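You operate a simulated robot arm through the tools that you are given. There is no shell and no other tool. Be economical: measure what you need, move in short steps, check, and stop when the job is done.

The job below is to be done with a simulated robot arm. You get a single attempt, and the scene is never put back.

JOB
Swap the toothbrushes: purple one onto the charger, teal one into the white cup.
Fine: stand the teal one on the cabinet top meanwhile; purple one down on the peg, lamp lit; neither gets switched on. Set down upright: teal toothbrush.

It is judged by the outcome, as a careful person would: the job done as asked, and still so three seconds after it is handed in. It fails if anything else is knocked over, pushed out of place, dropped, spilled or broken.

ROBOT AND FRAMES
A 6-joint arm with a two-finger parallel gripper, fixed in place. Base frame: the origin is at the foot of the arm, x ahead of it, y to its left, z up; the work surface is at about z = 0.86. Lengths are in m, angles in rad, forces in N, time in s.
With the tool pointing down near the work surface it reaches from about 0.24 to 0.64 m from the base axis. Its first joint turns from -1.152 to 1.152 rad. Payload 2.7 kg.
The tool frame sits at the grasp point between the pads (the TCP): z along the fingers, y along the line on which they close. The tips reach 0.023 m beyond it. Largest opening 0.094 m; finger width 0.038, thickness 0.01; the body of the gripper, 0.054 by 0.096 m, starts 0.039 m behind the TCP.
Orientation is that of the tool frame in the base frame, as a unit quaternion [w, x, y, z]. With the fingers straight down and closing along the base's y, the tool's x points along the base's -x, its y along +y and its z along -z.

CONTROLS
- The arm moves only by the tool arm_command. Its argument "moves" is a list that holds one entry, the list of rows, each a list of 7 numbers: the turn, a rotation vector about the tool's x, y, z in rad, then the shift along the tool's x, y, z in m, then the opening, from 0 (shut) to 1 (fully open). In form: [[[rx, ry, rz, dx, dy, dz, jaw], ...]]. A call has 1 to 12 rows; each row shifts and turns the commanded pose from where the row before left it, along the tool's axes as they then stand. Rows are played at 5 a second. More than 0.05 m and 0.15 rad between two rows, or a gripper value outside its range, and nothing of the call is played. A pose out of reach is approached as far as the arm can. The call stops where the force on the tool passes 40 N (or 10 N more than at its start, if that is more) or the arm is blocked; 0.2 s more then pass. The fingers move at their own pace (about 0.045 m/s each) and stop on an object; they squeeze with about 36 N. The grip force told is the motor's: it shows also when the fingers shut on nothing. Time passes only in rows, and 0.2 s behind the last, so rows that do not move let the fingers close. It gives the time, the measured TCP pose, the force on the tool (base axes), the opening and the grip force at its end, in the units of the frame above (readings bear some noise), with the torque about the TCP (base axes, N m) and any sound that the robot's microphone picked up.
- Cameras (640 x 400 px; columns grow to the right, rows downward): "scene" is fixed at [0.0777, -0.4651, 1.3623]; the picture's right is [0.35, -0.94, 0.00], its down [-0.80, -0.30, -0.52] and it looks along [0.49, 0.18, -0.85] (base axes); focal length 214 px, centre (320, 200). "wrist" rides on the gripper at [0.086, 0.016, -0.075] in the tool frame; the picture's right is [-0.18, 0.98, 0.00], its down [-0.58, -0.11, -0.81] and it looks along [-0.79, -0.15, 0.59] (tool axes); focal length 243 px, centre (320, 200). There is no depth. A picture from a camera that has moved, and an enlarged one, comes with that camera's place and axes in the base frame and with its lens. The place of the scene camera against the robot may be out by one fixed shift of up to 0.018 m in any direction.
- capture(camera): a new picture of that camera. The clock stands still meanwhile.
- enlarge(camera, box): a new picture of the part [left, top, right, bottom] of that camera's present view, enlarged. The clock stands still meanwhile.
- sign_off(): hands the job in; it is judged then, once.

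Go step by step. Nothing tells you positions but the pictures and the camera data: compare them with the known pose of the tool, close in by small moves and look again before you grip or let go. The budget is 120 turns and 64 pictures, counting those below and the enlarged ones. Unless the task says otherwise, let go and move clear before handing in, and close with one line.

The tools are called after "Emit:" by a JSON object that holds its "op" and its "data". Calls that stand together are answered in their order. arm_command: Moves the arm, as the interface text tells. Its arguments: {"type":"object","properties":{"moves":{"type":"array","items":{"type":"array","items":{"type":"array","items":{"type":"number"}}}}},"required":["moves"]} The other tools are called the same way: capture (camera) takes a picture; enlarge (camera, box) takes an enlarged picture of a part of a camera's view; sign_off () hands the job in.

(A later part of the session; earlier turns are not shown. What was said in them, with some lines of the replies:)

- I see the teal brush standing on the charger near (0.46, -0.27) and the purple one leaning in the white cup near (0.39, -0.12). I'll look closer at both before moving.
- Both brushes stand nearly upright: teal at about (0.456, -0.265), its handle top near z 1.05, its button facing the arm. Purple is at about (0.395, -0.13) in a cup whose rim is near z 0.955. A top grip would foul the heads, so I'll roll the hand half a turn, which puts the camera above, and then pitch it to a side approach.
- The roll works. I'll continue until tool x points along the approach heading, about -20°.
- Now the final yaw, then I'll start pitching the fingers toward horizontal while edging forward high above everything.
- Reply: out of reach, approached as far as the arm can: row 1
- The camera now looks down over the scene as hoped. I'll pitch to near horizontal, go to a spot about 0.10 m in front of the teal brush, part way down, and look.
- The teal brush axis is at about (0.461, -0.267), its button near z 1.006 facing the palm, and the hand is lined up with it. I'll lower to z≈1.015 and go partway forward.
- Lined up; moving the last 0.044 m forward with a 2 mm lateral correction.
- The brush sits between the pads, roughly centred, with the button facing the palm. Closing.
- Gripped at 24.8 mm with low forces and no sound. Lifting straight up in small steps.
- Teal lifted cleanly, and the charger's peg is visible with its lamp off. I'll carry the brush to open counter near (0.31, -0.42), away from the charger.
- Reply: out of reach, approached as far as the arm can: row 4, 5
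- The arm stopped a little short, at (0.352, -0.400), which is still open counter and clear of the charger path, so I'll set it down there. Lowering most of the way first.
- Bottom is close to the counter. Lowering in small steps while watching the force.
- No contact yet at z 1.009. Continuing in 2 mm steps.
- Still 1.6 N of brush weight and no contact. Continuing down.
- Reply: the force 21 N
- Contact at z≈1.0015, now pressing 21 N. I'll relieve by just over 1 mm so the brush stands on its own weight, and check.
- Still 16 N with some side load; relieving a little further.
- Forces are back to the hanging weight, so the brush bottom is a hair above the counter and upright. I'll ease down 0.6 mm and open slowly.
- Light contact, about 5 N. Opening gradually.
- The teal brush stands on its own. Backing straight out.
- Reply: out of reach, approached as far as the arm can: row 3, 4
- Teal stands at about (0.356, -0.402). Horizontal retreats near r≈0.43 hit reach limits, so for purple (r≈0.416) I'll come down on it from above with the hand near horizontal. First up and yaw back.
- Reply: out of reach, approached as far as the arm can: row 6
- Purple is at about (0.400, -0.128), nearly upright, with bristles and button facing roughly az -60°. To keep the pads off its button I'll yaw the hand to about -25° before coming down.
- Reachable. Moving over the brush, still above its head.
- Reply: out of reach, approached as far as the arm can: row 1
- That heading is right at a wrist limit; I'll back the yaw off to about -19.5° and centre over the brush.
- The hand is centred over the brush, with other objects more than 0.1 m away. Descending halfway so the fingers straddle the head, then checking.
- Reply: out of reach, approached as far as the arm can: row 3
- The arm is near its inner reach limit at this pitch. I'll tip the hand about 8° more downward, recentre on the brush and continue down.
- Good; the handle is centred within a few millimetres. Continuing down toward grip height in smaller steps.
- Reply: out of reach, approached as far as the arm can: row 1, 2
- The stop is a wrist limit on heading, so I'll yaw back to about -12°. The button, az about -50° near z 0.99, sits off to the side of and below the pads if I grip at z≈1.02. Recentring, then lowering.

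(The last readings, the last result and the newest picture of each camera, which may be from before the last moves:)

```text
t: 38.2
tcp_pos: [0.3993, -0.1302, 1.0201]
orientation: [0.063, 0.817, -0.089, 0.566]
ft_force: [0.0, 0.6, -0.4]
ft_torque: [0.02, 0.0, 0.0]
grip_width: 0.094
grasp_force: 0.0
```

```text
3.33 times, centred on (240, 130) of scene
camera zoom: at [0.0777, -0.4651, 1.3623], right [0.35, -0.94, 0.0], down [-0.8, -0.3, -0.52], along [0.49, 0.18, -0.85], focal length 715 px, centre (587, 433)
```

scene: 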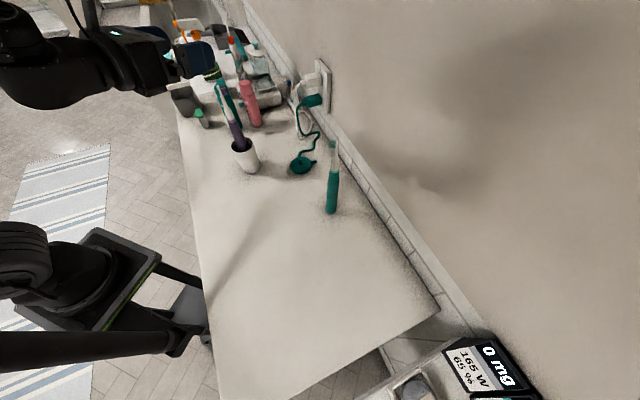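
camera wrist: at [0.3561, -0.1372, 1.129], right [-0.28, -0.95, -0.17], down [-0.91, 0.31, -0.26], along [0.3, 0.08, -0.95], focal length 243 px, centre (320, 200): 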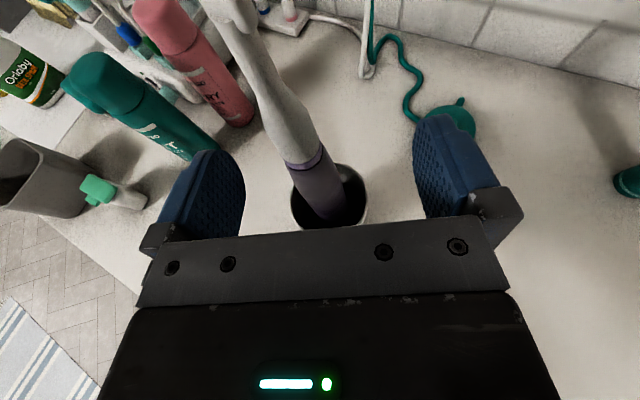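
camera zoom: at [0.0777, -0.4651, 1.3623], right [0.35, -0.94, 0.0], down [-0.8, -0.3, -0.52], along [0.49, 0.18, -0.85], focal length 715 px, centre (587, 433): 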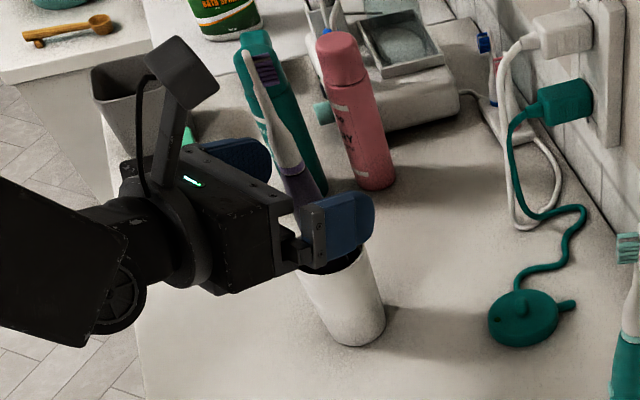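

Centred, clear of the cup rim, and the button is not under either pad. Closing.

Emit:
{"op": "arm_command", "data": {"moves": [[[0, 0, 0, 0, 0, 0, 0.6], [0, 0, 0, 0, 0, 0, 0.4], [0, 0, 0, 0, 0, 0, 0.3], [0, 0, 0, 0, 0, 0, 0.25], [0, 0, 0, 0, 0, 0, 0.15], [0, 0, 0, 0, 0, 0, 0.1], [0, 0, 0, 0, 0, 0, 0.1]]]}}

Emit:
{"op": "enlarge", "data": {"camera": "wrist", "box": [180, 60, 460, 240]}}

```text
t: 39.8
tcp_pos: [0.3981, -0.1292, 1.0202]
orientation: [0.062, 0.818, -0.088, 0.566]
ft_force: [-0.1, 0.9, 0.6]
ft_torque: [0.05, -0.04, -0.02]
grip_width: 0.0246
grasp_force: 36.2
```

```text
2.22 times, centred on (320, 150) of wrist
camera zoom: at [0.3562, -0.1371, 1.1291], right [-0.28, -0.95, -0.17], down [-0.91, 0.31, -0.26], along [0.3, 0.08, -0.95], focal length 539 px, centre (320, 311)
```

zoom: 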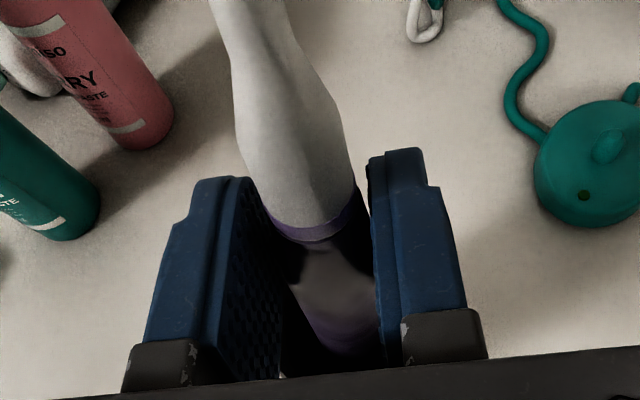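

Gripped quietly at 24.6 mm. Lifting it straight out of the cup.

Emit:
{"op": "arm_command", "data": {"moves": [[[0, 0, 0, 0.0094, 0, -0.0036, 0.1], [0, 0, 0, 0.0094, 0, -0.0036, 0.1], [0, 0, 0, 0.0187, 0, -0.0071, 0.1], [0, 0, 0, 0.0187, 0, -0.0071, 0.1], [0, 0, 0, 0.0187, 0, -0.0071, 0.1], [0, 0, 0, 0.0187, 0, -0.0071, 0.1], [0, 0, 0, 0.0187, 0, -0.0071, 0.1], [0, 0, 0, 0, 0, 0, 0.1]]]}}

Emit:
{"op": "enlarge", "data": {"camera": "scene", "box": [170, 20, 340, 190]}}

Emit:
{"op": "capture", "data": {"camera": "wrist"}}

```text
t: 41.6
tcp_pos: [0.3978, -0.1278, 1.1399]
orientation: [0.063, 0.817, -0.089, 0.566]
ft_force: [-0.1, -0.1, -1.6]
ft_torque: [0.0, 0.05, -0.01]
grip_width: 0.0244
grasp_force: 36.1
```

```text
2.35 times, centred on (255, 105) of scene
camera zoom: at [0.0777, -0.4651, 1.3623], right [0.35, -0.94, 0.0], down [-0.8, -0.3, -0.52], along [0.49, 0.18, -0.85], focal length 505 px, centre (473, 424)
```

zoom: 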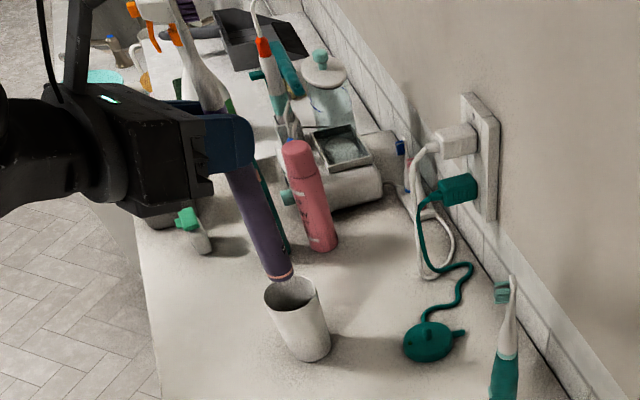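

```text
23 pictures are left
camera wrist: at [0.3559, -0.1362, 1.2494], right [-0.28, -0.95, -0.17], down [-0.91, 0.31, -0.26], along [0.3, 0.08, -0.95], focal length 243 px, centre (320, 200)
```

wrist: 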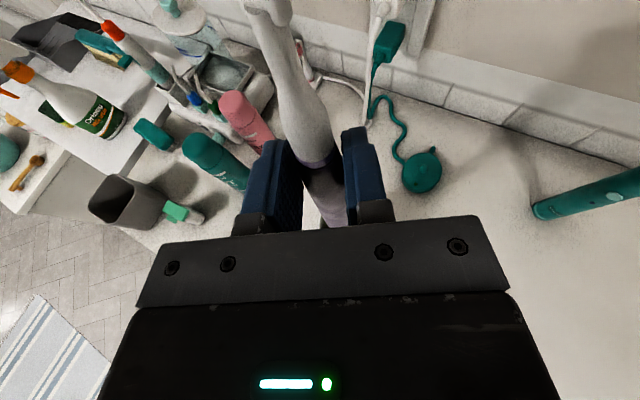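

Purple is out and the cup hasn't moved. Carrying it over to above the charger peg, then I'll check alignment and tilt.

Emit:
{"op": "arm_command", "data": {"moves": [[[0, 0, 0, 0.008, 0.0306, 0.021, 0.1], [0, 0, 0, 0.008, 0.0306, 0.021, 0.1], [0, 0, 0, 0.008, 0.0306, 0.021, 0.1], [0, 0, 0, 0.008, 0.0306, 0.021, 0.1], [0, 0, 0, -0.0187, 0, 0.0071, 0.1], [0, 0, 0, -0.0187, 0, 0.0071, 0.1], [0, 0, 0, 0, 0, 0, 0.1]]]}}

Emit:
{"op": "enlarge", "data": {"camera": "scene", "box": [255, 80, 365, 180]}}

Emit:
{"op": "capture", "data": {"camera": "wrist"}}

```text
t: 43.2
tcp_pos: [0.4594, -0.2688, 1.1001]
orientation: [0.062, 0.818, -0.088, 0.565]
ft_force: [-0.7, -0.8, -1.2]
ft_torque: [0.01, 0.02, 0.01]
grip_width: 0.0243
grasp_force: 36.1
```

```text
4.00 times, centred on (310, 130) of scene
camera zoom: at [0.0777, -0.4651, 1.3623], right [0.35, -0.94, 0.0], down [-0.8, -0.3, -0.52], along [0.49, 0.18, -0.85], focal length 858 px, centre (360, 480)
```

zoom: 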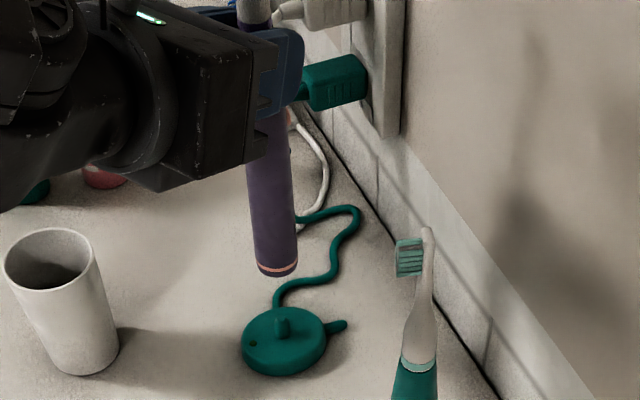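

```text
21 pictures are left
camera wrist: at [0.4169, -0.2761, 1.209], right [-0.28, -0.95, -0.17], down [-0.91, 0.31, -0.26], along [0.3, 0.08, -0.95], focal length 243 px, centre (320, 200)
```

wrist: 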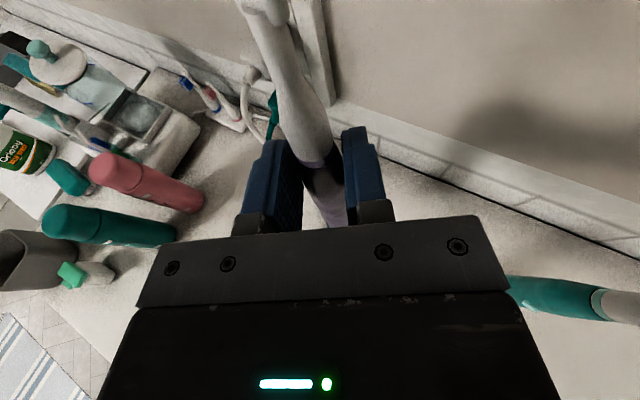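

The bottom appears a few millimetres to the right of the peg axis. I'll shift about 4.5 mm left, lower to just above the peg, and look closely.

Emit:
{"op": "arm_command", "data": {"moves": [[[0, 0, 0, 0.0003, -0.0045, 0.001, 0.1], [0, 0, 0, -0.014, 0, 0.0053, 0.1], [0, 0, 0, -0.014, 0, 0.0053, 0.1], [0, 0, 0, 0, 0, 0, 0.1]]]}}

Emit:
{"op": "enlarge", "data": {"camera": "scene", "box": [280, 130, 330, 180]}}

```text
t: 44.2
tcp_pos: [0.4611, -0.2635, 1.0716]
orientation: [0.063, 0.817, -0.089, 0.566]
ft_force: [-0.4, -0.9, -1.3]
ft_torque: [-0.02, 0.01, -0.02]
grip_width: 0.0244
grasp_force: 35.8
```

```text
8.00 times, centred on (305, 155) of scene
camera zoom: at [0.0777, -0.4651, 1.3623], right [0.35, -0.94, 0.0], down [-0.8, -0.3, -0.52], along [0.49, 0.18, -0.85], focal length 1716 px, centre (440, 560)
```

zoom: 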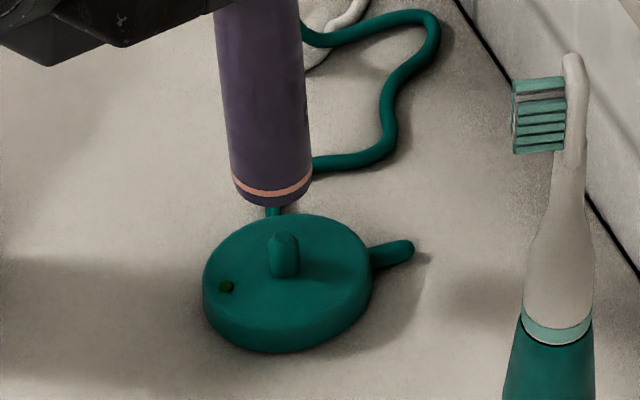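

Very clear view: purple is nearly straight above the peg, about 1 mm left. Lowering to a few millimetres above the peg top for a final check.

Emit:
{"op": "arm_command", "data": {"moves": [[[0, 0, 0, -0.0122, 0.0008, 0.0046, 0.1], [0, 0, 0, -0.0122, 0, 0.0046, 0.1], [0, 0, 0, 0, 0, 0, 0.1]]]}}

Emit:
{"op": "enlarge", "data": {"camera": "scene", "box": [280, 130, 330, 180]}}

```text
t: 45.0
tcp_pos: [0.4626, -0.2638, 1.0477]
orientation: [0.064, 0.816, -0.088, 0.567]
ft_force: [-5.1, 2.4, 15.5]
ft_torque: [0.21, 0.67, -0.02]
grip_width: 0.0245
grasp_force: 35.6
```

```text
8.00 times, centred on (305, 155) of scene
camera zoom: at [0.0774, -0.4649, 1.3624], right [0.35, -0.94, 0.0], down [-0.8, -0.3, -0.52], along [0.49, 0.18, -0.85], focal length 1716 px, centre (440, 560)
```

zoom: 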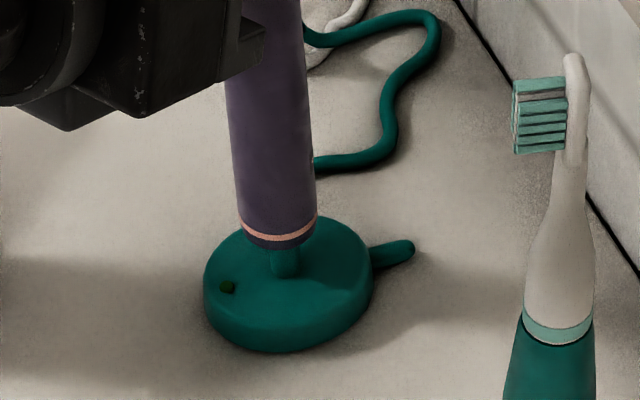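

It has touched the peg top with its near edge, about 16 N: the bottom is roughly 10 mm too far from the camera. Lifting 6 mm and shifting back, then checking.

Emit:
{"op": "arm_command", "data": {"moves": [[[0, 0, 0, 0.0075, 0, -0.0028, 0.1], [0, 0, 0, -0.0027, 0.0076, -0.0071, 0.1], [0, 0, 0, 0, 0, 0, 0.1]]]}}

Emit:
{"op": "enlarge", "data": {"camera": "scene", "box": [280, 130, 330, 180]}}

```text
t: 45.8
tcp_pos: [0.4511, -0.2697, 1.0516]
orientation: [0.064, 0.817, -0.09, 0.565]
ft_force: [0.1, 0.4, -2.2]
ft_torque: [0.0, 0.04, -0.03]
grip_width: 0.0245
grasp_force: 36.1
```

```text
8.00 times, centred on (305, 155) of scene
camera zoom: at [0.0777, -0.4651, 1.3623], right [0.35, -0.94, 0.0], down [-0.8, -0.3, -0.52], along [0.49, 0.18, -0.85], focal length 1716 px, centre (440, 560)
```

zoom: 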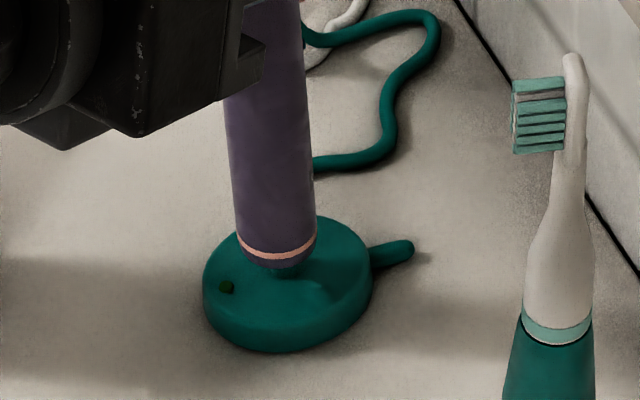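

Closer now. The edges show the brush leaning about 2.5–3° along the approach direction, as it did in the cup, so I'll pitch the hand up 0.045 rad to make it vertical and compensate the bottom's shift.

Emit:
{"op": "arm_command", "data": {"moves": [[[0, 0.045, 0, 0.0008, 0.0005, -0.0038, 0.1], [0, 0, 0, 0, 0, 0, 0.1]]]}}

Emit:
{"op": "enlarge", "data": {"camera": "scene", "box": [280, 130, 330, 180]}}

```text
t: 46.4
tcp_pos: [0.4489, -0.2716, 1.0554]
orientation: [0.065, 0.804, -0.088, 0.584]
ft_force: [0.6, -0.9, -1.6]
ft_torque: [-0.03, 0.01, -0.01]
grip_width: 0.0244
grasp_force: 36.4
```

```text
8.00 times, centred on (305, 155) of scene
camera zoom: at [0.0777, -0.4651, 1.3623], right [0.35, -0.94, 0.0], down [-0.8, -0.3, -0.52], along [0.49, 0.18, -0.85], focal length 1716 px, centre (440, 560)
```

zoom: 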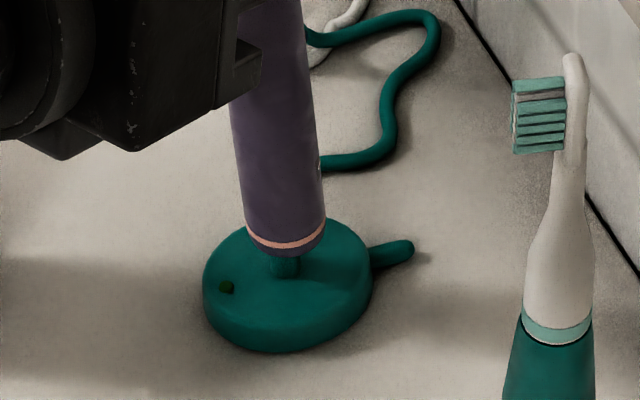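

Now the brush looks vertical and over the peg within about 1 mm. Small correction and lowering gently onto the peg.

Emit:
{"op": "arm_command", "data": {"moves": [[[0, 0, 0, -0.0038, -0.001, 0.0012, 0.1], [0, 0, 0, -0.0038, 0, 0.0013, 0.1], [0, 0, 0, 0, 0, 0, 0.1]]]}}

Emit:
{"op": "enlarge", "data": {"camera": "scene", "box": [280, 130, 330, 180]}}

```text
t: 47.2
tcp_pos: [0.4487, -0.2692, 1.0478]
orientation: [0.064, 0.804, -0.087, 0.584]
ft_force: [0.5, 0.9, -1.4]
ft_torque: [0.01, 0.01, 0.0]
grip_width: 0.0244
grasp_force: 36.2
```

```text
8.00 times, centred on (305, 155) of scene
camera zoom: at [0.0777, -0.4651, 1.3623], right [0.35, -0.94, 0.0], down [-0.8, -0.3, -0.52], along [0.49, 0.18, -0.85], focal length 1716 px, centre (440, 560)
```

zoom: 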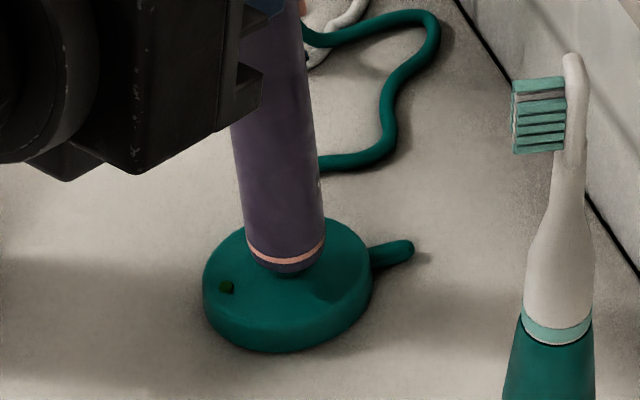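

Aligned within about 1 mm and no contact. Stepping down.

Emit:
{"op": "arm_command", "data": {"moves": [[[0, 0, 0, -0.0019, -0.0003, 0.0009, 0.1], [0, 0, 0, -0.0019, 0, 0.0006, 0.1], [0, 0, 0, 0, 0, 0, 0.1]]]}}

```text
t: 48.0
tcp_pos: [0.4491, -0.2698, 1.0427]
orientation: [0.065, 0.804, -0.088, 0.584]
ft_force: [0.2, -0.3, -1.2]
ft_torque: [0.03, 0.02, 0.03]
grip_width: 0.024
grasp_force: 36.1
```

Past the earlier contact height with no force, so the peg seems to be entering. Continuing.

Emit:
{"op": "arm_command", "data": {"moves": [[[0, 0, 0, -0.0019, 0, 0.0006, 0.1], [0, 0, 0, -0.0019, 0, 0.0006, 0.1], [0, 0, 0, 0, 0, 0, 0.1]]]}}

Emit:
{"op": "arm_command", "data": {"moves": [[[0, 0, 0, -0.0019, 0, 0.0006, 0.1], [0, 0, 0, 0, 0, 0, 0.1]]]}}

```text
t: 48.8
tcp_pos: [0.4486, -0.2702, 1.038]
orientation: [0.065, 0.804, -0.087, 0.584]
ft_force: [1.5, 1.1, 0.8]
ft_torque: [0.22, -0.22, 0.0]
grip_width: 0.0245
grasp_force: 35.9
```

```text
t: 49.4
tcp_pos: [0.4479, -0.2692, 1.037]
orientation: [0.064, 0.805, -0.087, 0.584]
ft_force: [1.0, 2.2, -0.3]
ft_torque: [0.25, -0.13, 0.03]
grip_width: 0.0246
grasp_force: 36.2
```

Light side force pushes toward +x/+y; easing 0.7 mm that way and continuing.

Emit:
{"op": "arm_command", "data": {"moves": [[[0, 0, 0, 0, -0.0007, 0.0003, 0.1], [0, 0, 0, -0.0019, 0, 0.0006, 0.1], [0, 0, 0, 0, 0, 0, 0.1]]]}}

Emit:
{"op": "arm_command", "data": {"moves": [[[0, 0, 0, -0.0019, 0, 0.0006, 0.1], [0, 0, 0, 0, 0, 0, 0.1]]]}}

Emit:
{"op": "enlarge", "data": {"camera": "scene", "box": [280, 130, 330, 180]}}

```text
t: 50.2
tcp_pos: [0.4497, -0.2681, 1.0367]
orientation: [0.066, 0.804, -0.089, 0.584]
ft_force: [-0.4, -0.9, -1.5]
ft_torque: [0.01, -0.01, -0.05]
grip_width: 0.0246
grasp_force: 36.3
```

```text
t: 50.8
tcp_pos: [0.4495, -0.2683, 1.0331]
orientation: [0.064, 0.805, -0.087, 0.584]
ft_force: [-0.1, -0.2, -0.9]
ft_torque: [0.04, 0.0, -0.01]
grip_width: 0.0244
grasp_force: 36.2
```

```text
8.00 times, centred on (305, 155) of scene
camera zoom: at [0.0777, -0.4651, 1.3623], right [0.35, -0.94, 0.0], down [-0.8, -0.3, -0.52], along [0.49, 0.18, -0.85], focal length 1716 px, centre (440, 560)
```

zoom: 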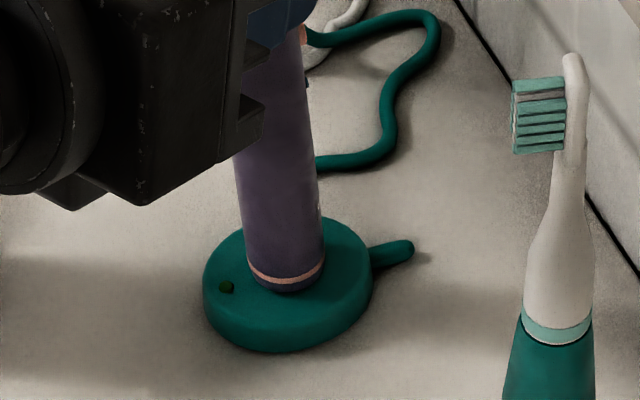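

The peg is inside the brush and only about 3 mm remain. Continuing down until it seats.

Emit:
{"op": "arm_command", "data": {"moves": [[[0, 0, 0, -0.0015, 0, 0.0005, 0.1], [0, 0, 0, 0, 0, 0, 0.1]]]}}

Emit:
{"op": "arm_command", "data": {"moves": [[[0, 0, 0, -0.0012, 0, 0.0004, 0.1], [0, 0, 0, 0, 0, 0, 0.1]]]}}

Emit:
{"op": "arm_command", "data": {"moves": [[[0, 0, 0, -0.001, 0, 0.0003, 0.1], [0, 0, 0, 0, 0, 0, 0.1]]]}}

```text
t: 51.4
tcp_pos: [0.4499, -0.2673, 1.0321]
orientation: [0.065, 0.804, -0.088, 0.584]
ft_force: [0.2, -0.4, -1.0]
ft_torque: [0.0, -0.02, -0.02]
grip_width: 0.0244
grasp_force: 36.7
```

```text
t: 52.0
tcp_pos: [0.4497, -0.2695, 1.0304]
orientation: [0.065, 0.805, -0.087, 0.584]
ft_force: [-0.9, 0.6, 2.3]
ft_torque: [0.11, 0.13, 0.05]
grip_width: 0.0243
grasp_force: 35.7
```

```text
t: 52.6
tcp_pos: [0.4504, -0.2685, 1.0304]
orientation: [0.065, 0.804, -0.087, 0.585]
ft_force: [-4.6, 2.6, 11.0]
ft_torque: [0.34, 0.69, 0.07]
grip_width: 0.0242
grasp_force: 35.8
```

It bottomed out at z≈1.030, now pressing 11 N. Checking the lamp.

Emit:
{"op": "enlarge", "data": {"camera": "scene", "box": [280, 130, 330, 180]}}

```text
8.00 times, centred on (305, 155) of scene
camera zoom: at [0.0774, -0.4649, 1.3624], right [0.35, -0.94, 0.0], down [-0.8, -0.3, -0.52], along [0.49, 0.18, -0.85], focal length 1716 px, centre (440, 560)
```

zoom: 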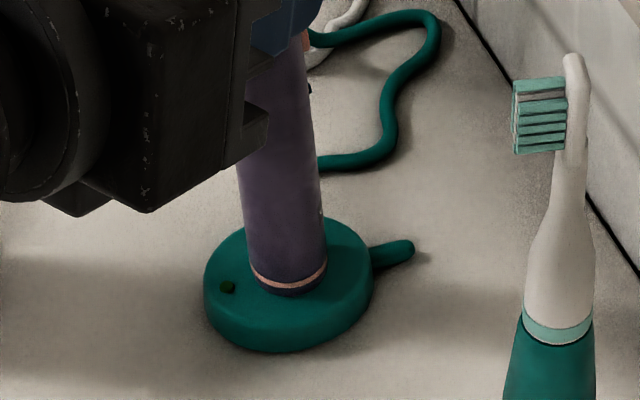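

Seated to the base but the lamp isn't lit while I hold it. I'll relieve the load and let it settle by opening slowly.

Emit:
{"op": "arm_command", "data": {"moves": [[[0, 0, 0, 0.0008, 0, -0.0003, 0.1], [0, 0, 0, 0, 0, 0, 0.1]]]}}

Emit:
{"op": "arm_command", "data": {"moves": [[[0, 0, 0, 0, 0, 0, 0.3], [0, 0, 0, 0, 0, 0, 0.36], [0, 0, 0, 0, 0, 0, 0.45], [0, 0, 0, 0, 0, 0, 0.5], [0, 0, 0, 0, 0, 0, 0.5]]]}}

Emit:
{"op": "enlarge", "data": {"camera": "scene", "box": [275, 100, 335, 180]}}

```text
t: 53.2
tcp_pos: [0.4505, -0.27, 1.0304]
orientation: [0.065, 0.803, -0.087, 0.585]
ft_force: [1.2, 0.9, 9.3]
ft_torque: [0.02, -0.16, 0.03]
grip_width: 0.0241
grasp_force: 36.8
```

```text
t: 54.4
tcp_pos: [0.4491, -0.2686, 1.0299]
orientation: [0.064, 0.805, -0.087, 0.584]
ft_force: [-1.2, 0.2, 0.5]
ft_torque: [0.01, -0.01, 0.0]
grip_width: 0.0471
grasp_force: 0.1
```

```text
5.00 times, centred on (305, 140) of scene
camera zoom: at [0.0777, -0.4651, 1.3623], right [0.35, -0.94, 0.0], down [-0.8, -0.3, -0.52], along [0.49, 0.18, -0.85], focal length 1072 px, centre (395, 500)
```

zoom: 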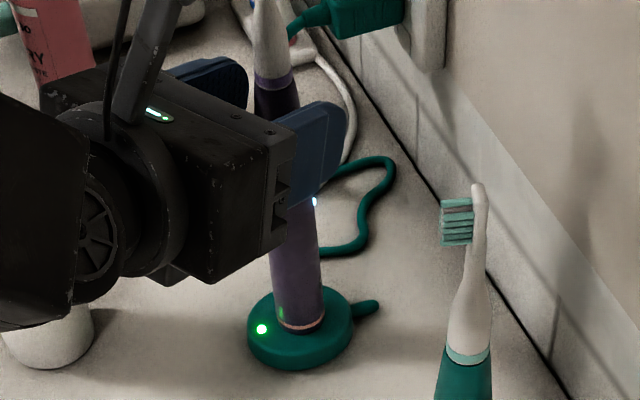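

The charger lamp is lit green. There's also a small light on the purple handle near its button, so I'll let a moment pass and look closely to see whether that is only a charging blink.

Emit:
{"op": "arm_command", "data": {"moves": [[[0, 0, 0, 0, 0, 0, 0.7], [0, 0, 0, 0, 0, 0, 0.9], [0, 0, 0, 0, 0, 0, 1], [0, 0, 0, 0, 0, 0, 1]]]}}

Emit:
{"op": "enlarge", "data": {"camera": "scene", "box": [290, 110, 325, 165]}}

```text
t: 55.4
tcp_pos: [0.4516, -0.2674, 1.03]
orientation: [0.065, 0.804, -0.088, 0.584]
ft_force: [-0.2, 0.4, -0.1]
ft_torque: [-0.01, -0.04, -0.01]
grip_width: 0.0942
grasp_force: 0.0
```

```text
7.27 times, centred on (308, 138) of scene
camera zoom: at [0.0777, -0.4651, 1.3623], right [0.35, -0.94, 0.0], down [-0.8, -0.3, -0.52], along [0.49, 0.18, -0.85], focal length 1560 px, centre (411, 654)
```

zoom: 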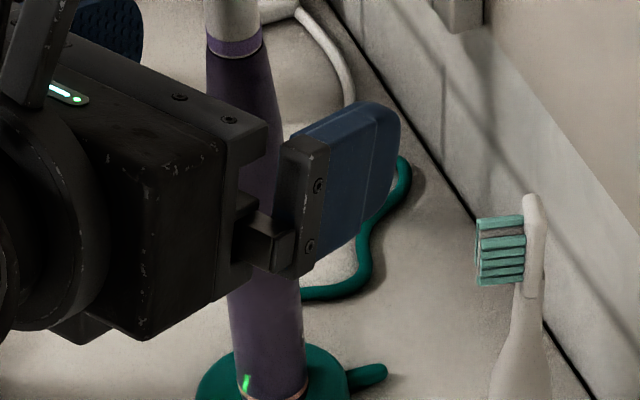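

The light is hidden by the finger from here. Backing the hand straight out, then checking both brushes.

Emit:
{"op": "arm_command", "data": {"moves": [[[0, 0, 0, -0.0062, 0, -0.019, 1], [0, 0, 0, -0.0062, 0, -0.019, 1], [0, 0, 0, -0.0094, 0, -0.0285, 1], [0, 0, 0, -0.0078, 0, -0.0237, 1], [0, 0, 0, 0.038, 0, -0.0125, 1], [0, 0, 0, 0, 0, 0, 1]]]}}

Emit:
{"op": "enlarge", "data": {"camera": "scene", "box": [275, 80, 355, 180]}}

```text
t: 56.8
tcp_pos: [0.3563, -0.2485, 1.0682]
orientation: [0.065, 0.805, -0.088, 0.583]
ft_force: [-0.1, -0.2, 0.3]
ft_torque: [0.02, -0.01, -0.04]
grip_width: 0.0942
grasp_force: 0.0
```

```text
4.00 times, centred on (315, 130) of scene
camera zoom: at [0.0777, -0.465, 1.3623], right [0.35, -0.94, 0.0], down [-0.8, -0.3, -0.52], along [0.49, 0.18, -0.85], focal length 858 px, centre (340, 480)
```

zoom: 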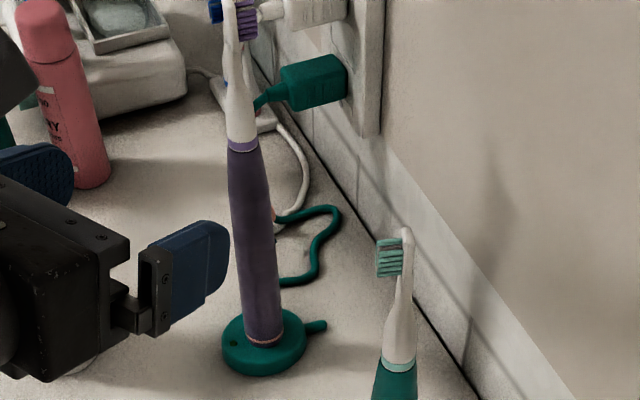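

The brush stands upright on the peg, but the lamp is dark in this view. I'll wait a moment and look again in case it pulses.

Emit:
{"op": "arm_command", "data": {"moves": [[[0, 0, 0, 0, 0, 0, 1], [0, 0, 0, 0, 0, 0, 1], [0, 0, 0, 0, 0, 0, 1]]]}}

Emit:
{"op": "enlarge", "data": {"camera": "scene", "box": [280, 120, 330, 180]}}

```text
t: 57.6
tcp_pos: [0.3571, -0.2497, 1.0694]
orientation: [0.066, 0.804, -0.088, 0.585]
ft_force: [1.6, -0.3, -0.8]
ft_torque: [-0.02, 0.01, -0.02]
grip_width: 0.0941
grasp_force: 0.0
```

```text
6.67 times, centred on (305, 150) of scene
camera zoom: at [0.0777, -0.4651, 1.3623], right [0.35, -0.94, 0.0], down [-0.8, -0.3, -0.52], along [0.49, 0.18, -0.85], focal length 1430 px, centre (420, 533)
```

zoom: 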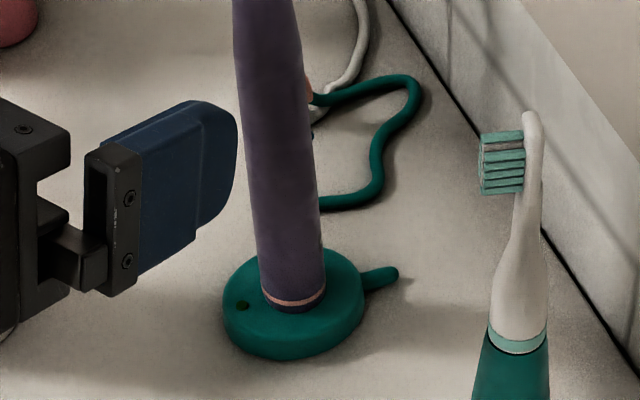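

Emit:
{"op": "arm_command", "data": {"moves": [[[0, 0, 0, 0, 0, 0, 1], [0, 0, 0, 0, 0, 0, 1], [0, 0, 0, 0, 0, 0, 1], [0, 0, 0, 0, 0, 0, 1], [0, 0, 0, 0, 0, 0, 1]]]}}

Emit:
{"op": "capture", "data": {"camera": "wrist"}}

```text
t: 58.8
tcp_pos: [0.3579, -0.2488, 1.0677]
orientation: [0.065, 0.804, -0.088, 0.584]
ft_force: [-0.6, -0.2, 0.1]
ft_torque: [0.0, 0.0, -0.04]
grip_width: 0.094
grasp_force: 0.0
```

```text
9 pictures are left
camera wrist: at [0.3102, -0.256, 1.1755], right [-0.27, -0.95, -0.17], down [-0.9, 0.31, -0.3], along [0.34, 0.07, -0.94], focal length 243 px, centre (320, 200)
```

wrist: 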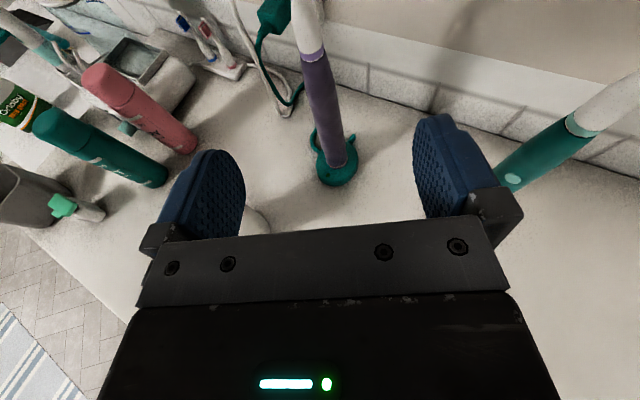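

Still dark while the brush looks upright and down. I'll look very closely at the seat from the scene camera before deciding whether it needs a gentle press.

Emit:
{"op": "arm_command", "data": {"moves": [[[0, 0, 0, 0.03, 0, -0.01, 1], [0, 0, 0, 0.03, 0, -0.01, 1], [0, 0, 0, 0, 0, 0, 1], [0, 0, 0, 0, 0, 0, 1]]]}}

Emit:
{"op": "enlarge", "data": {"camera": "scene", "box": [285, 130, 320, 180]}}

```text
t: 59.8
tcp_pos: [0.3564, -0.2499, 1.1319]
orientation: [0.065, 0.804, -0.087, 0.584]
ft_force: [-0.6, 0.2, 0.6]
ft_torque: [0.02, 0.0, -0.02]
grip_width: 0.0939
grasp_force: 0.0
```

```text
8.00 times, centred on (302, 155) of scene
camera zoom: at [0.0777, -0.465, 1.3623], right [0.35, -0.94, 0.0], down [-0.8, -0.3, -0.52], along [0.49, 0.18, -0.85], focal length 1716 px, centre (460, 560)
```

zoom: 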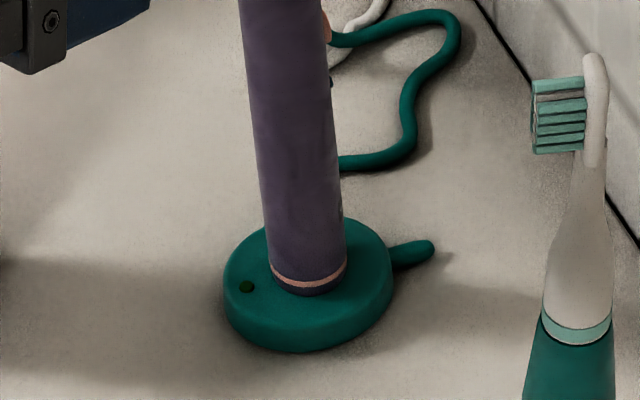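

Interesting: lit at t=54.4 and 55.4, dark at x.6 and x.8 times. That fits a 1 Hz charging blink, so I'll sample at x.4 to test it.

Emit:
{"op": "arm_command", "data": {"moves": [[[0, 0, 0, 0, 0, 0, 1], [0, 0, 0, 0, 0, 0, 1]]]}}

Emit:
{"op": "capture", "data": {"camera": "scene"}}

```text
t: 60.4
tcp_pos: [0.3558, -0.2492, 1.1319]
orientation: [0.066, 0.804, -0.088, 0.584]
ft_force: [0.0, 0.2, -0.6]
ft_torque: [0.0, 0.0, -0.03]
grip_width: 0.0938
grasp_force: 0.0
```

```text
7 pictures are left
```

scene: 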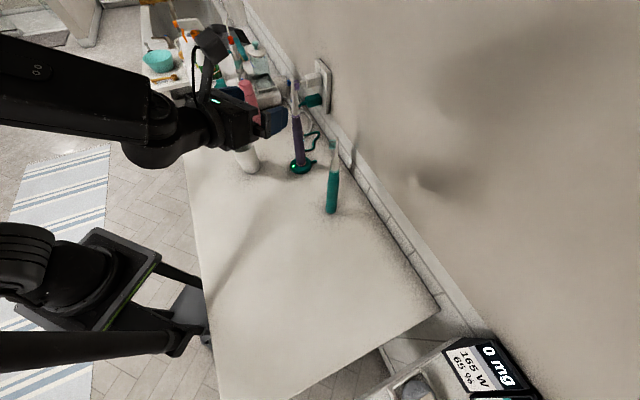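

Lit again, so it's a steady 1 Hz charging blink and purple is properly seated. Now for teal: rising, moving over it and yawing back to the heading I used before.

Emit:
{"op": "arm_command", "data": {"moves": [[[0, 0, 0, 0.0475, 0, -0.0156, 1], [0, 0, 0, 0.0022, 0.0373, 0.0068, 1], [0, 0, 0, 0.0022, 0.0373, 0.0068, 1], [0, 0, 0, 0.0022, 0.0373, 0.0068, 1], [-0.1235, 0, 0.0406, 0, 0, 0, 1], [-0.1235, 0, 0.0406, 0, 0, 0, 1], [-0.1235, 0, 0.0406, 0, 0, 0, 1], [0, 0, 0, 0, 0, 0, 1]]]}}

```text
t: 62.2
tcp_pos: [0.3521, -0.3617, 1.184]
orientation: [0.177, 0.772, -0.243, 0.56]
ft_force: [0.6, -0.4, 0.7]
ft_torque: [-0.01, 0.01, -0.02]
grip_width: 0.094
grasp_force: 0.0
```

Emit:
{"op": "arm_command", "data": {"moves": [[[0, 0, 0, 0.0079, 0.0314, 0.0242, 1], [0, 0, 0, -0.0475, 0, 0.0156, 1], [0, 0, 0, 0, 0, 0, 1]]]}}

Emit:
{"op": "capture", "data": {"camera": "wrist"}}

```text
t: 63.0
tcp_pos: [0.3562, -0.4052, 1.1316]
orientation: [0.176, 0.772, -0.242, 0.561]
ft_force: [-0.3, 0.7, 0.1]
ft_torque: [0.03, 0.02, -0.01]
grip_width: 0.0943
grasp_force: 0.1
```

```text
6 pictures are left
camera wrist: at [0.3098, -0.3923, 1.2385], right [-0.61, -0.77, -0.17], down [-0.71, 0.63, -0.3], along [0.35, -0.06, -0.94], focal length 243 px, centre (320, 200)
```

wrist: 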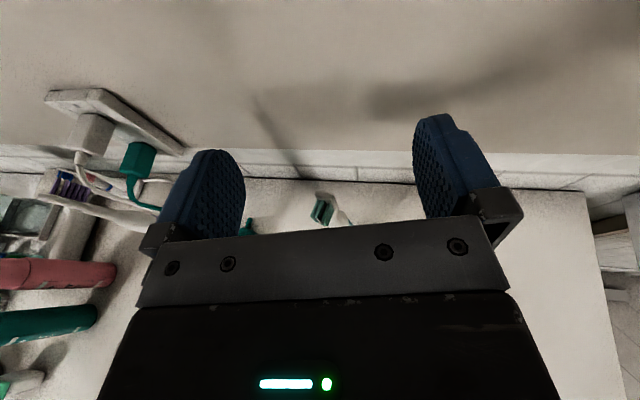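

The head lies between the fingers. Descending around it.

Emit:
{"op": "arm_command", "data": {"moves": [[[0, 0, 0, -0.0238, 0, 0.0078, 1], [0, 0, 0, -0.0238, 0, 0.0078, 1], [0, 0, 0, -0.0238, 0, 0.0078, 1], [0, 0, 0, -0.0238, 0, 0.0078, 1], [0, 0, 0, -0.0238, 0, 0.0078, 1], [0, 0, 0, 0, 0, 0, 1]]]}}

Emit:
{"op": "capture", "data": {"camera": "wrist"}}

```text
t: 64.4
tcp_pos: [0.3549, -0.4013, 1.0102]
orientation: [0.177, 0.772, -0.242, 0.56]
ft_force: [-0.6, 0.3, 0.0]
ft_torque: [0.01, 0.01, 0.02]
grip_width: 0.0941
grasp_force: 0.0
```

```text
5 pictures are left
camera wrist: at [0.3098, -0.3911, 1.1164], right [-0.61, -0.77, -0.17], down [-0.71, 0.63, -0.3], along [0.35, -0.06, -0.94], focal length 243 px, centre (320, 200)
```

wrist: 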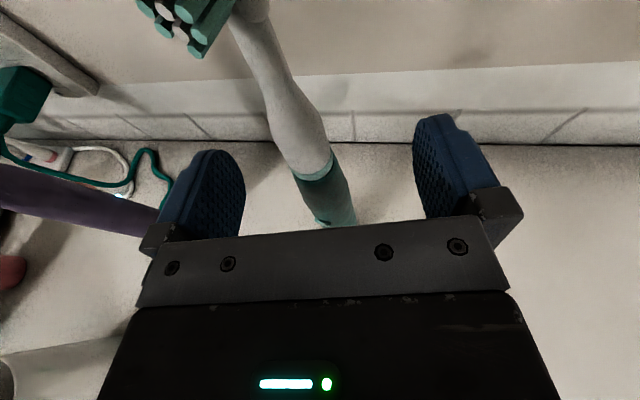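

Centred and upright. Closing on it.

Emit:
{"op": "arm_command", "data": {"moves": [[[0, 0, 0, 0, 0, 0, 0.6], [0, 0, 0, 0, 0, 0, 0.4], [0, 0, 0, 0, 0, 0, 0.3], [0, 0, 0, 0, 0, 0, 0.25], [0, 0, 0, 0, 0, 0, 0.15], [0, 0, 0, 0, 0, 0, 0.1], [0, 0, 0, 0, 0, 0, 0.1]]]}}

Emit:
{"op": "arm_command", "data": {"moves": [[[0, 0, 0, 0.0095, 0, -0.0031, 0.1], [0, 0, 0, 0.019, 0, -0.0062, 0.1], [0, 0, 0, 0.0285, 0, -0.0093, 0.1], [0, 0, 0, 0.0285, 0, -0.0093, 0.1], [0, 0, 0, 0.0285, 0, -0.0093, 0.1], [0, 0, 0, 0.0285, 0, -0.0093, 0.1], [0, 0, 0, 0, 0, 0, 0.1]]]}}

```text
t: 66.0
tcp_pos: [0.3561, -0.403, 1.0109]
orientation: [0.176, 0.772, -0.242, 0.56]
ft_force: [-0.8, -0.9, -0.9]
ft_torque: [-0.06, 0.01, 0.0]
grip_width: 0.0244
grasp_force: 36.1
```

```text
t: 67.6
tcp_pos: [0.3587, -0.4034, 1.1575]
orientation: [0.176, 0.772, -0.242, 0.561]
ft_force: [-0.5, -0.3, -1.2]
ft_torque: [0.0, -0.01, 0.03]
grip_width: 0.0245
grasp_force: 36.0
```

Teal is held securely. Carrying it high, keeping well clear of purple on the charger, and yawing toward the cup heading.

Emit:
{"op": "arm_command", "data": {"moves": [[[0.1236, 0, -0.0403, 0.0095, 0, -0.0031, 0.1], [0, 0, 0, -0.0076, -0.0373, -0.0234, 0.1], [0, 0, 0, -0.0076, -0.0373, -0.0234, 0.1], [0, 0, 0, -0.0076, -0.0373, -0.0234, 0.1], [0.1236, 0, -0.0403, 0, 0, 0, 0.1], [0.1236, 0, -0.0403, 0, 0, 0, 0.1], [0, 0, 0, 0, 0, 0, 0.1]]]}}

```text
t: 69.2
tcp_pos: [0.3423, -0.268, 1.1677]
orientation: [0.065, 0.804, -0.088, 0.585]
ft_force: [0.0, 0.6, -1.5]
ft_torque: [-0.02, 0.02, 0.02]
grip_width: 0.0245
grasp_force: 35.9
```

Emit:
{"op": "arm_command", "data": {"moves": [[[0, 0, 0, 0.0021, -0.0375, 0.0066, 0.1], [0, 0, 0, 0.0021, -0.0375, 0.0066, 0.1], [0, 0, 0, 0.0021, -0.0375, 0.0066, 0.1], [0, 0, 0, 0.0021, -0.0375, 0.0066, 0.1], [0, 0, 0, -0.0285, 0, 0.0092, 0.1], [0, 0, 0, 0, 0, 0, 0.1]]]}}

Emit:
{"op": "enlarge", "data": {"camera": "scene", "box": [200, 90, 320, 180]}}

```text
t: 70.6
tcp_pos: [0.4006, -0.1279, 1.1371]
orientation: [0.065, 0.804, -0.088, 0.584]
ft_force: [0.1, -1.3, -1.3]
ft_torque: [0.02, 0.0, 0.02]
grip_width: 0.0247
grasp_force: 35.8
```

```text
4.44 times, centred on (260, 135) of scene
camera zoom: at [0.0777, -0.4651, 1.3623], right [0.35, -0.94, 0.0], down [-0.8, -0.3, -0.52], along [0.49, 0.18, -0.85], focal length 953 px, centre (587, 489)
```

zoom: 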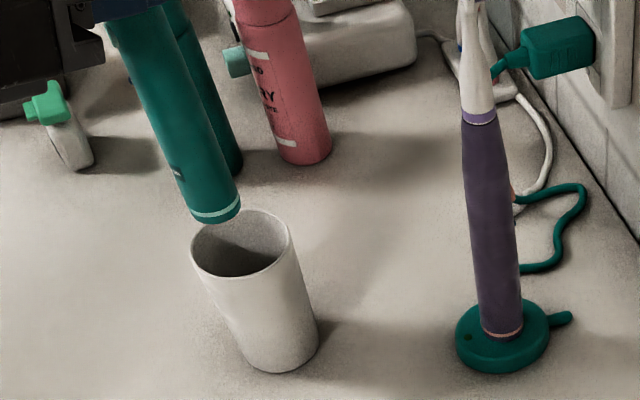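

Teal's bottom is above the rim, about 5 mm left of the cup's centre. Shifting right and lowering into the cup partway.

Emit:
{"op": "arm_command", "data": {"moves": [[[0, 0, 0, 0.0008, 0.0042, 0.0024, 0.1], [0, 0, 0, -0.019, 0, 0.0062, 0.1], [0, 0, 0, -0.019, 0, 0.0062, 0.1], [0, 0, 0, -0.019, 0, 0.0062, 0.1], [0, 0, 0, 0, 0, 0, 0.1]]]}}

Emit:
{"op": "enlarge", "data": {"camera": "scene", "box": [200, 90, 320, 180]}}

```text
t: 71.8
tcp_pos: [0.4042, -0.1323, 1.0788]
orientation: [0.065, 0.804, -0.089, 0.584]
ft_force: [0.1, 0.1, -1.6]
ft_torque: [0.0, 0.04, -0.01]
grip_width: 0.0245
grasp_force: 35.9
```

```text
4.44 times, centred on (260, 135) of scene
camera zoom: at [0.0777, -0.4651, 1.3623], right [0.35, -0.94, 0.0], down [-0.8, -0.3, -0.52], along [0.49, 0.18, -0.85], focal length 953 px, centre (587, 489)
```

zoom: 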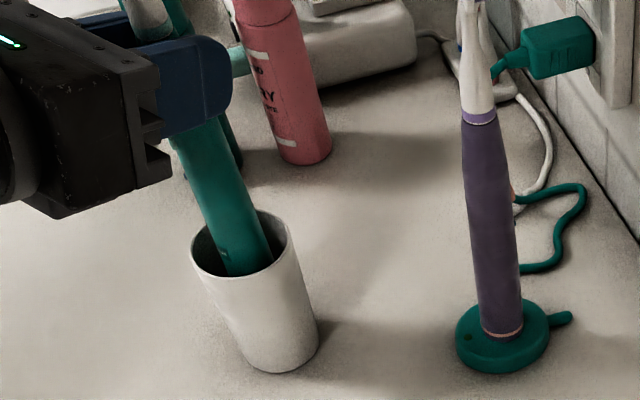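

It's going into the cup cleanly. Lowering further, then in fine steps to touch.

Emit:
{"op": "arm_command", "data": {"moves": [[[0, 0, 0, -0.0143, 0, 0.0046, 0.1], [0, 0, 0, -0.0143, 0, 0.0046, 0.1], [0, 0, 0, -0.0143, 0, 0.0046, 0.1], [0, 0, 0, 0, 0, 0, 0.1]]]}}

Emit:
{"op": "arm_command", "data": {"moves": [[[0, 0, 0, -0.0038, 0, 0.0012, 0.1], [0, 0, 0, 0, 0, 0, 0.1]]]}}

Emit:
{"op": "arm_command", "data": {"moves": [[[0, 0, 0, -0.0028, 0, 0.0009, 0.1], [0, 0, 0, 0, 0, 0, 0.1]]]}}

```text
t: 72.8
tcp_pos: [0.4041, -0.134, 1.0332]
orientation: [0.065, 0.804, -0.088, 0.584]
ft_force: [0.2, 0.7, -1.4]
ft_torque: [0.0, -0.02, 0.02]
grip_width: 0.0243
grasp_force: 36.3
```

```text
t: 73.4
tcp_pos: [0.4027, -0.1335, 1.0298]
orientation: [0.065, 0.804, -0.089, 0.584]
ft_force: [-1.2, -0.4, -1.0]
ft_torque: [0.0, 0.02, -0.03]
grip_width: 0.0245
grasp_force: 36.2
```

```text
t: 74.0
tcp_pos: [0.4022, -0.134, 1.0257]
orientation: [0.065, 0.804, -0.088, 0.584]
ft_force: [0.6, 0.7, -1.0]
ft_torque: [0.01, 0.0, 0.03]
grip_width: 0.0244
grasp_force: 35.7
```

Emit:
{"op": "arm_command", "data": {"moves": [[[0, 0, 0, -0.0028, 0, 0.0009, 0.1], [0, 0, 0, 0, 0, 0, 0.1]]]}}

Emit:
{"op": "arm_command", "data": {"moves": [[[0, 0, 0, -0.0019, 0, 0.0006, 0.1], [0, 0, 0, 0, 0, 0, 0.1]]]}}

Emit:
{"op": "arm_command", "data": {"moves": [[[0, 0, 0, -0.0014, 0, 0.0005, 0.1], [0, 0, 0, 0, 0, 0, 0.1]]]}}

```text
t: 74.6
tcp_pos: [0.4034, -0.1327, 1.0239]
orientation: [0.064, 0.804, -0.088, 0.584]
ft_force: [0.5, -0.3, -1.1]
ft_torque: [-0.04, -0.01, 0.0]
grip_width: 0.0243
grasp_force: 35.6
```

```text
t: 75.2
tcp_pos: [0.4029, -0.1324, 1.021]
orientation: [0.064, 0.804, -0.087, 0.585]
ft_force: [0.4, -0.5, -1.3]
ft_torque: [0.03, -0.03, 0.03]
grip_width: 0.0245
grasp_force: 35.9
```

```text
t: 75.8
tcp_pos: [0.4043, -0.1325, 1.0189]
orientation: [0.064, 0.804, -0.087, 0.584]
ft_force: [0.1, -0.2, -1.0]
ft_torque: [-0.04, 0.01, -0.02]
grip_width: 0.0245
grasp_force: 35.9
```

Close to the predicted floor contact (about 1.0165). Smaller steps now.

Emit:
{"op": "arm_command", "data": {"moves": [[[0, 0, 0, -0.001, 0, 0.0003, 0.1], [0, 0, 0, 0, 0, 0, 0.1]]]}}

Emit:
{"op": "arm_command", "data": {"moves": [[[0, 0, 0, -0.001, 0, 0.0003, 0.1], [0, 0, 0, 0, 0, 0, 0.1]]]}}

```text
t: 76.4
tcp_pos: [0.404, -0.1333, 1.0184]
orientation: [0.065, 0.804, -0.088, 0.584]
ft_force: [0.3, -0.9, -1.9]
ft_torque: [0.03, 0.03, -0.01]
grip_width: 0.0245
grasp_force: 36.4
```

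```text
t: 77.0
tcp_pos: [0.4027, -0.1335, 1.0175]
orientation: [0.065, 0.804, -0.089, 0.584]
ft_force: [0.1, -1.6, -1.8]
ft_torque: [-0.02, 0.0, 0.01]
grip_width: 0.0244
grasp_force: 35.7
```

Emit:
{"op": "arm_command", "data": {"moves": [[[0, 0, 0, -0.001, 0, 0.0003, 0.1], [0, 0, 0, 0, 0, 0, 0.1]]]}}

Emit:
{"op": "arm_command", "data": {"moves": [[[0, 0, 0, -0.001, 0, 0.0003, 0.1], [0, 0, 0, 0, 0, 0, 0.1]]]}}

```text
t: 77.6
tcp_pos: [0.4028, -0.1334, 1.0162]
orientation: [0.064, 0.804, -0.087, 0.585]
ft_force: [0.5, 0.3, -1.5]
ft_torque: [-0.02, -0.01, -0.01]
grip_width: 0.0246
grasp_force: 36.3
```

```text
t: 78.2
tcp_pos: [0.4033, -0.1335, 1.0156]
orientation: [0.065, 0.804, -0.088, 0.585]
ft_force: [-1.1, -0.1, -0.8]
ft_torque: [-0.01, -0.02, -0.03]
grip_width: 0.0243
grasp_force: 36.1
```

Emit:
{"op": "arm_command", "data": {"moves": [[[0, 0, 0, -0.001, 0, 0.0003, 0.1], [0, 0, 0, 0, 0, 0, 0.1]]]}}

Emit:
{"op": "arm_command", "data": {"moves": [[[0, 0, 0, -0.001, 0, 0.0003, 0.1], [0, 0, 0, 0, 0, 0, 0.1]]]}}

```text
t: 78.8
tcp_pos: [0.4037, -0.133, 1.0147]
orientation: [0.064, 0.804, -0.087, 0.585]
ft_force: [-1.0, -1.1, 3.8]
ft_torque: [-0.1, 0.11, -0.01]
grip_width: 0.0242
grasp_force: 36.1
```

```text
t: 79.4
tcp_pos: [0.4038, -0.1332, 1.0151]
orientation: [0.066, 0.803, -0.088, 0.586]
ft_force: [-2.3, 0.3, 19.0]
ft_torque: [0.12, 0.43, 0.01]
grip_width: 0.0245
grasp_force: 35.6
```

Floor contact. Relieving the load before letting go.

Emit:
{"op": "arm_command", "data": {"moves": [[[0, 0, 0, 0.001, 0, -0.0003, 0.1], [0, 0, 0, 0, 0, 0, 0.1]]]}}

Emit:
{"op": "arm_command", "data": {"moves": [[[0, 0, 0, 0.0008, 0, -0.0003, 0.1], [0, 0, 0, 0, 0, 0, 0.1]]]}}

```text
t: 80.0
tcp_pos: [0.4047, -0.1325, 1.0147]
orientation: [0.064, 0.803, -0.087, 0.586]
ft_force: [3.1, -1.0, 9.9]
ft_torque: [-0.11, -0.56, 0.01]
grip_width: 0.0244
grasp_force: 36.5
```

```text
t: 80.6
tcp_pos: [0.4022, -0.1335, 1.0159]
orientation: [0.064, 0.805, -0.088, 0.583]
ft_force: [0.8, -1.4, 6.4]
ft_torque: [-0.24, -0.25, 0.0]
grip_width: 0.0243
grasp_force: 35.6
```

Emit:
{"op": "arm_command", "data": {"moves": [[[0, 0, 0, 0.0004, 0, -0.0001, 0.1], [0, 0, 0, 0, 0, 0, 0.1]]]}}

Emit:
{"op": "arm_command", "data": {"moves": [[[0, 0, 0, 0, 0, 0, 0.3], [0, 0, 0, 0, 0, 0, 0.36], [0, 0, 0, 0, 0, 0, 0.45], [0, 0, 0, 0, 0, 0, 0.6], [0, 0, 0, 0, 0, 0, 0.8], [0, 0, 0, 0, 0, 0, 1], [0, 0, 0, 0, 0, 0, 1]]]}}

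Emit:
{"op": "capture", "data": {"camera": "wrist"}}

```text
t: 81.2
tcp_pos: [0.4036, -0.1321, 1.0146]
orientation: [0.065, 0.805, -0.089, 0.583]
ft_force: [-0.6, -0.7, 4.2]
ft_torque: [-0.1, 0.05, 0.0]
grip_width: 0.0244
grasp_force: 36.7
```

```text
t: 82.8
tcp_pos: [0.4034, -0.1324, 1.016]
orientation: [0.065, 0.804, -0.088, 0.584]
ft_force: [-0.2, 0.3, -0.4]
ft_torque: [0.05, -0.03, 0.01]
grip_width: 0.0941
grasp_force: 0.0
```

```text
2 pictures are left
camera wrist: at [0.3557, -0.1394, 1.1222], right [-0.27, -0.95, -0.17], down [-0.9, 0.31, -0.3], along [0.34, 0.07, -0.94], focal length 243 px, centre (320, 200)
```

wrist: 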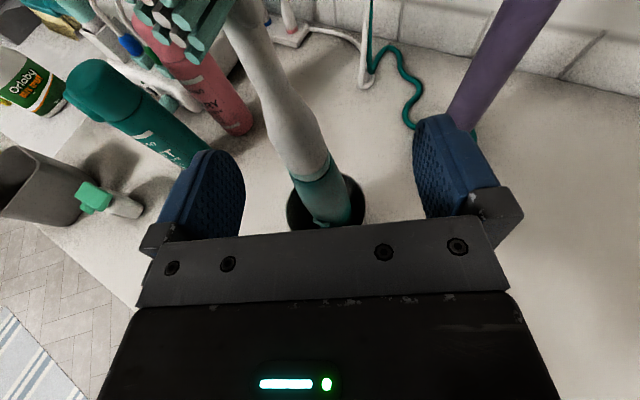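

Teal stands upright in the cup and the fingers are open around it. Rising straight up, clear of the head.

Emit:
{"op": "arm_command", "data": {"moves": [[[0, 0, 0, 0.019, 0, -0.0062, 1], [0, 0, 0, 0.0285, 0, -0.0092, 1], [0, 0, 0, 0.0285, 0, -0.0092, 1], [0, 0, 0, 0.0285, 0, -0.0092, 1], [0, 0, 0, 0.0285, 0, -0.0092, 1], [0, 0, 0, 0.0285, 0, -0.0092, 1], [0, 0, 0, 0.0285, 0, -0.0092, 1], [0, 0, 0, 0, 0, -0.03, 1], [0, 0, 0, 0, 0, 0, 1], [0, 0, 0, 0, 0, 0, 1]]]}}

```text
t: 85.0
tcp_pos: [0.3849, -0.1296, 1.2203]
orientation: [0.065, 0.804, -0.088, 0.585]
ft_force: [-0.3, -0.3, -0.2]
ft_torque: [-0.01, -0.01, 0.01]
grip_width: 0.0942
grasp_force: 0.0
out of reach, approached as far as the arm can: row 8
```

The hand is clear above everything. Final look at the scene.

Emit:
{"op": "arm_command", "data": {"moves": [[[0, 0, 0, 0, 0, 0, 1]]]}}

Emit:
{"op": "enlarge", "data": {"camera": "scene", "box": [190, 60, 340, 190]}}

```text
t: 85.4
tcp_pos: [0.3866, -0.1291, 1.2206]
orientation: [0.063, 0.803, -0.087, 0.586]
ft_force: [-0.3, -0.7, -0.1]
ft_torque: [0.0, 0.02, 0.02]
grip_width: 0.094
grasp_force: 0.2
```

```text
3.08 times, centred on (265, 125) of scene
camera zoom: at [0.0777, -0.4651, 1.3623], right [0.35, -0.94, 0.0], down [-0.8, -0.3, -0.52], along [0.49, 0.18, -0.85], focal length 660 px, centre (489, 431)
```

zoom: 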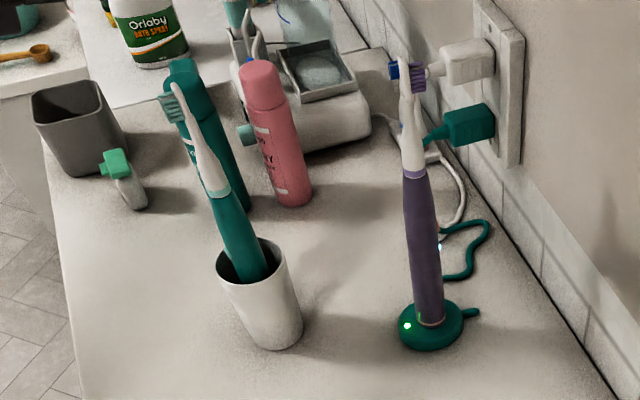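

Purple is on the peg with the charger lamp lit, teal is upright in the cup, and nothing else has moved. Handing in.

Emit:
{"op": "sign_off", "data": {}}

```text
The job is handed in.
```

The swap is done: purple is down on the charger peg with the lamp lit, though it blinks about once a second where teal's looked steady. Teal stood on the cabinet top meanwhile and is now upright in the white cup. I saw no sign of either being switched on; a small light on purple's handle showed only when the lamp was lit.
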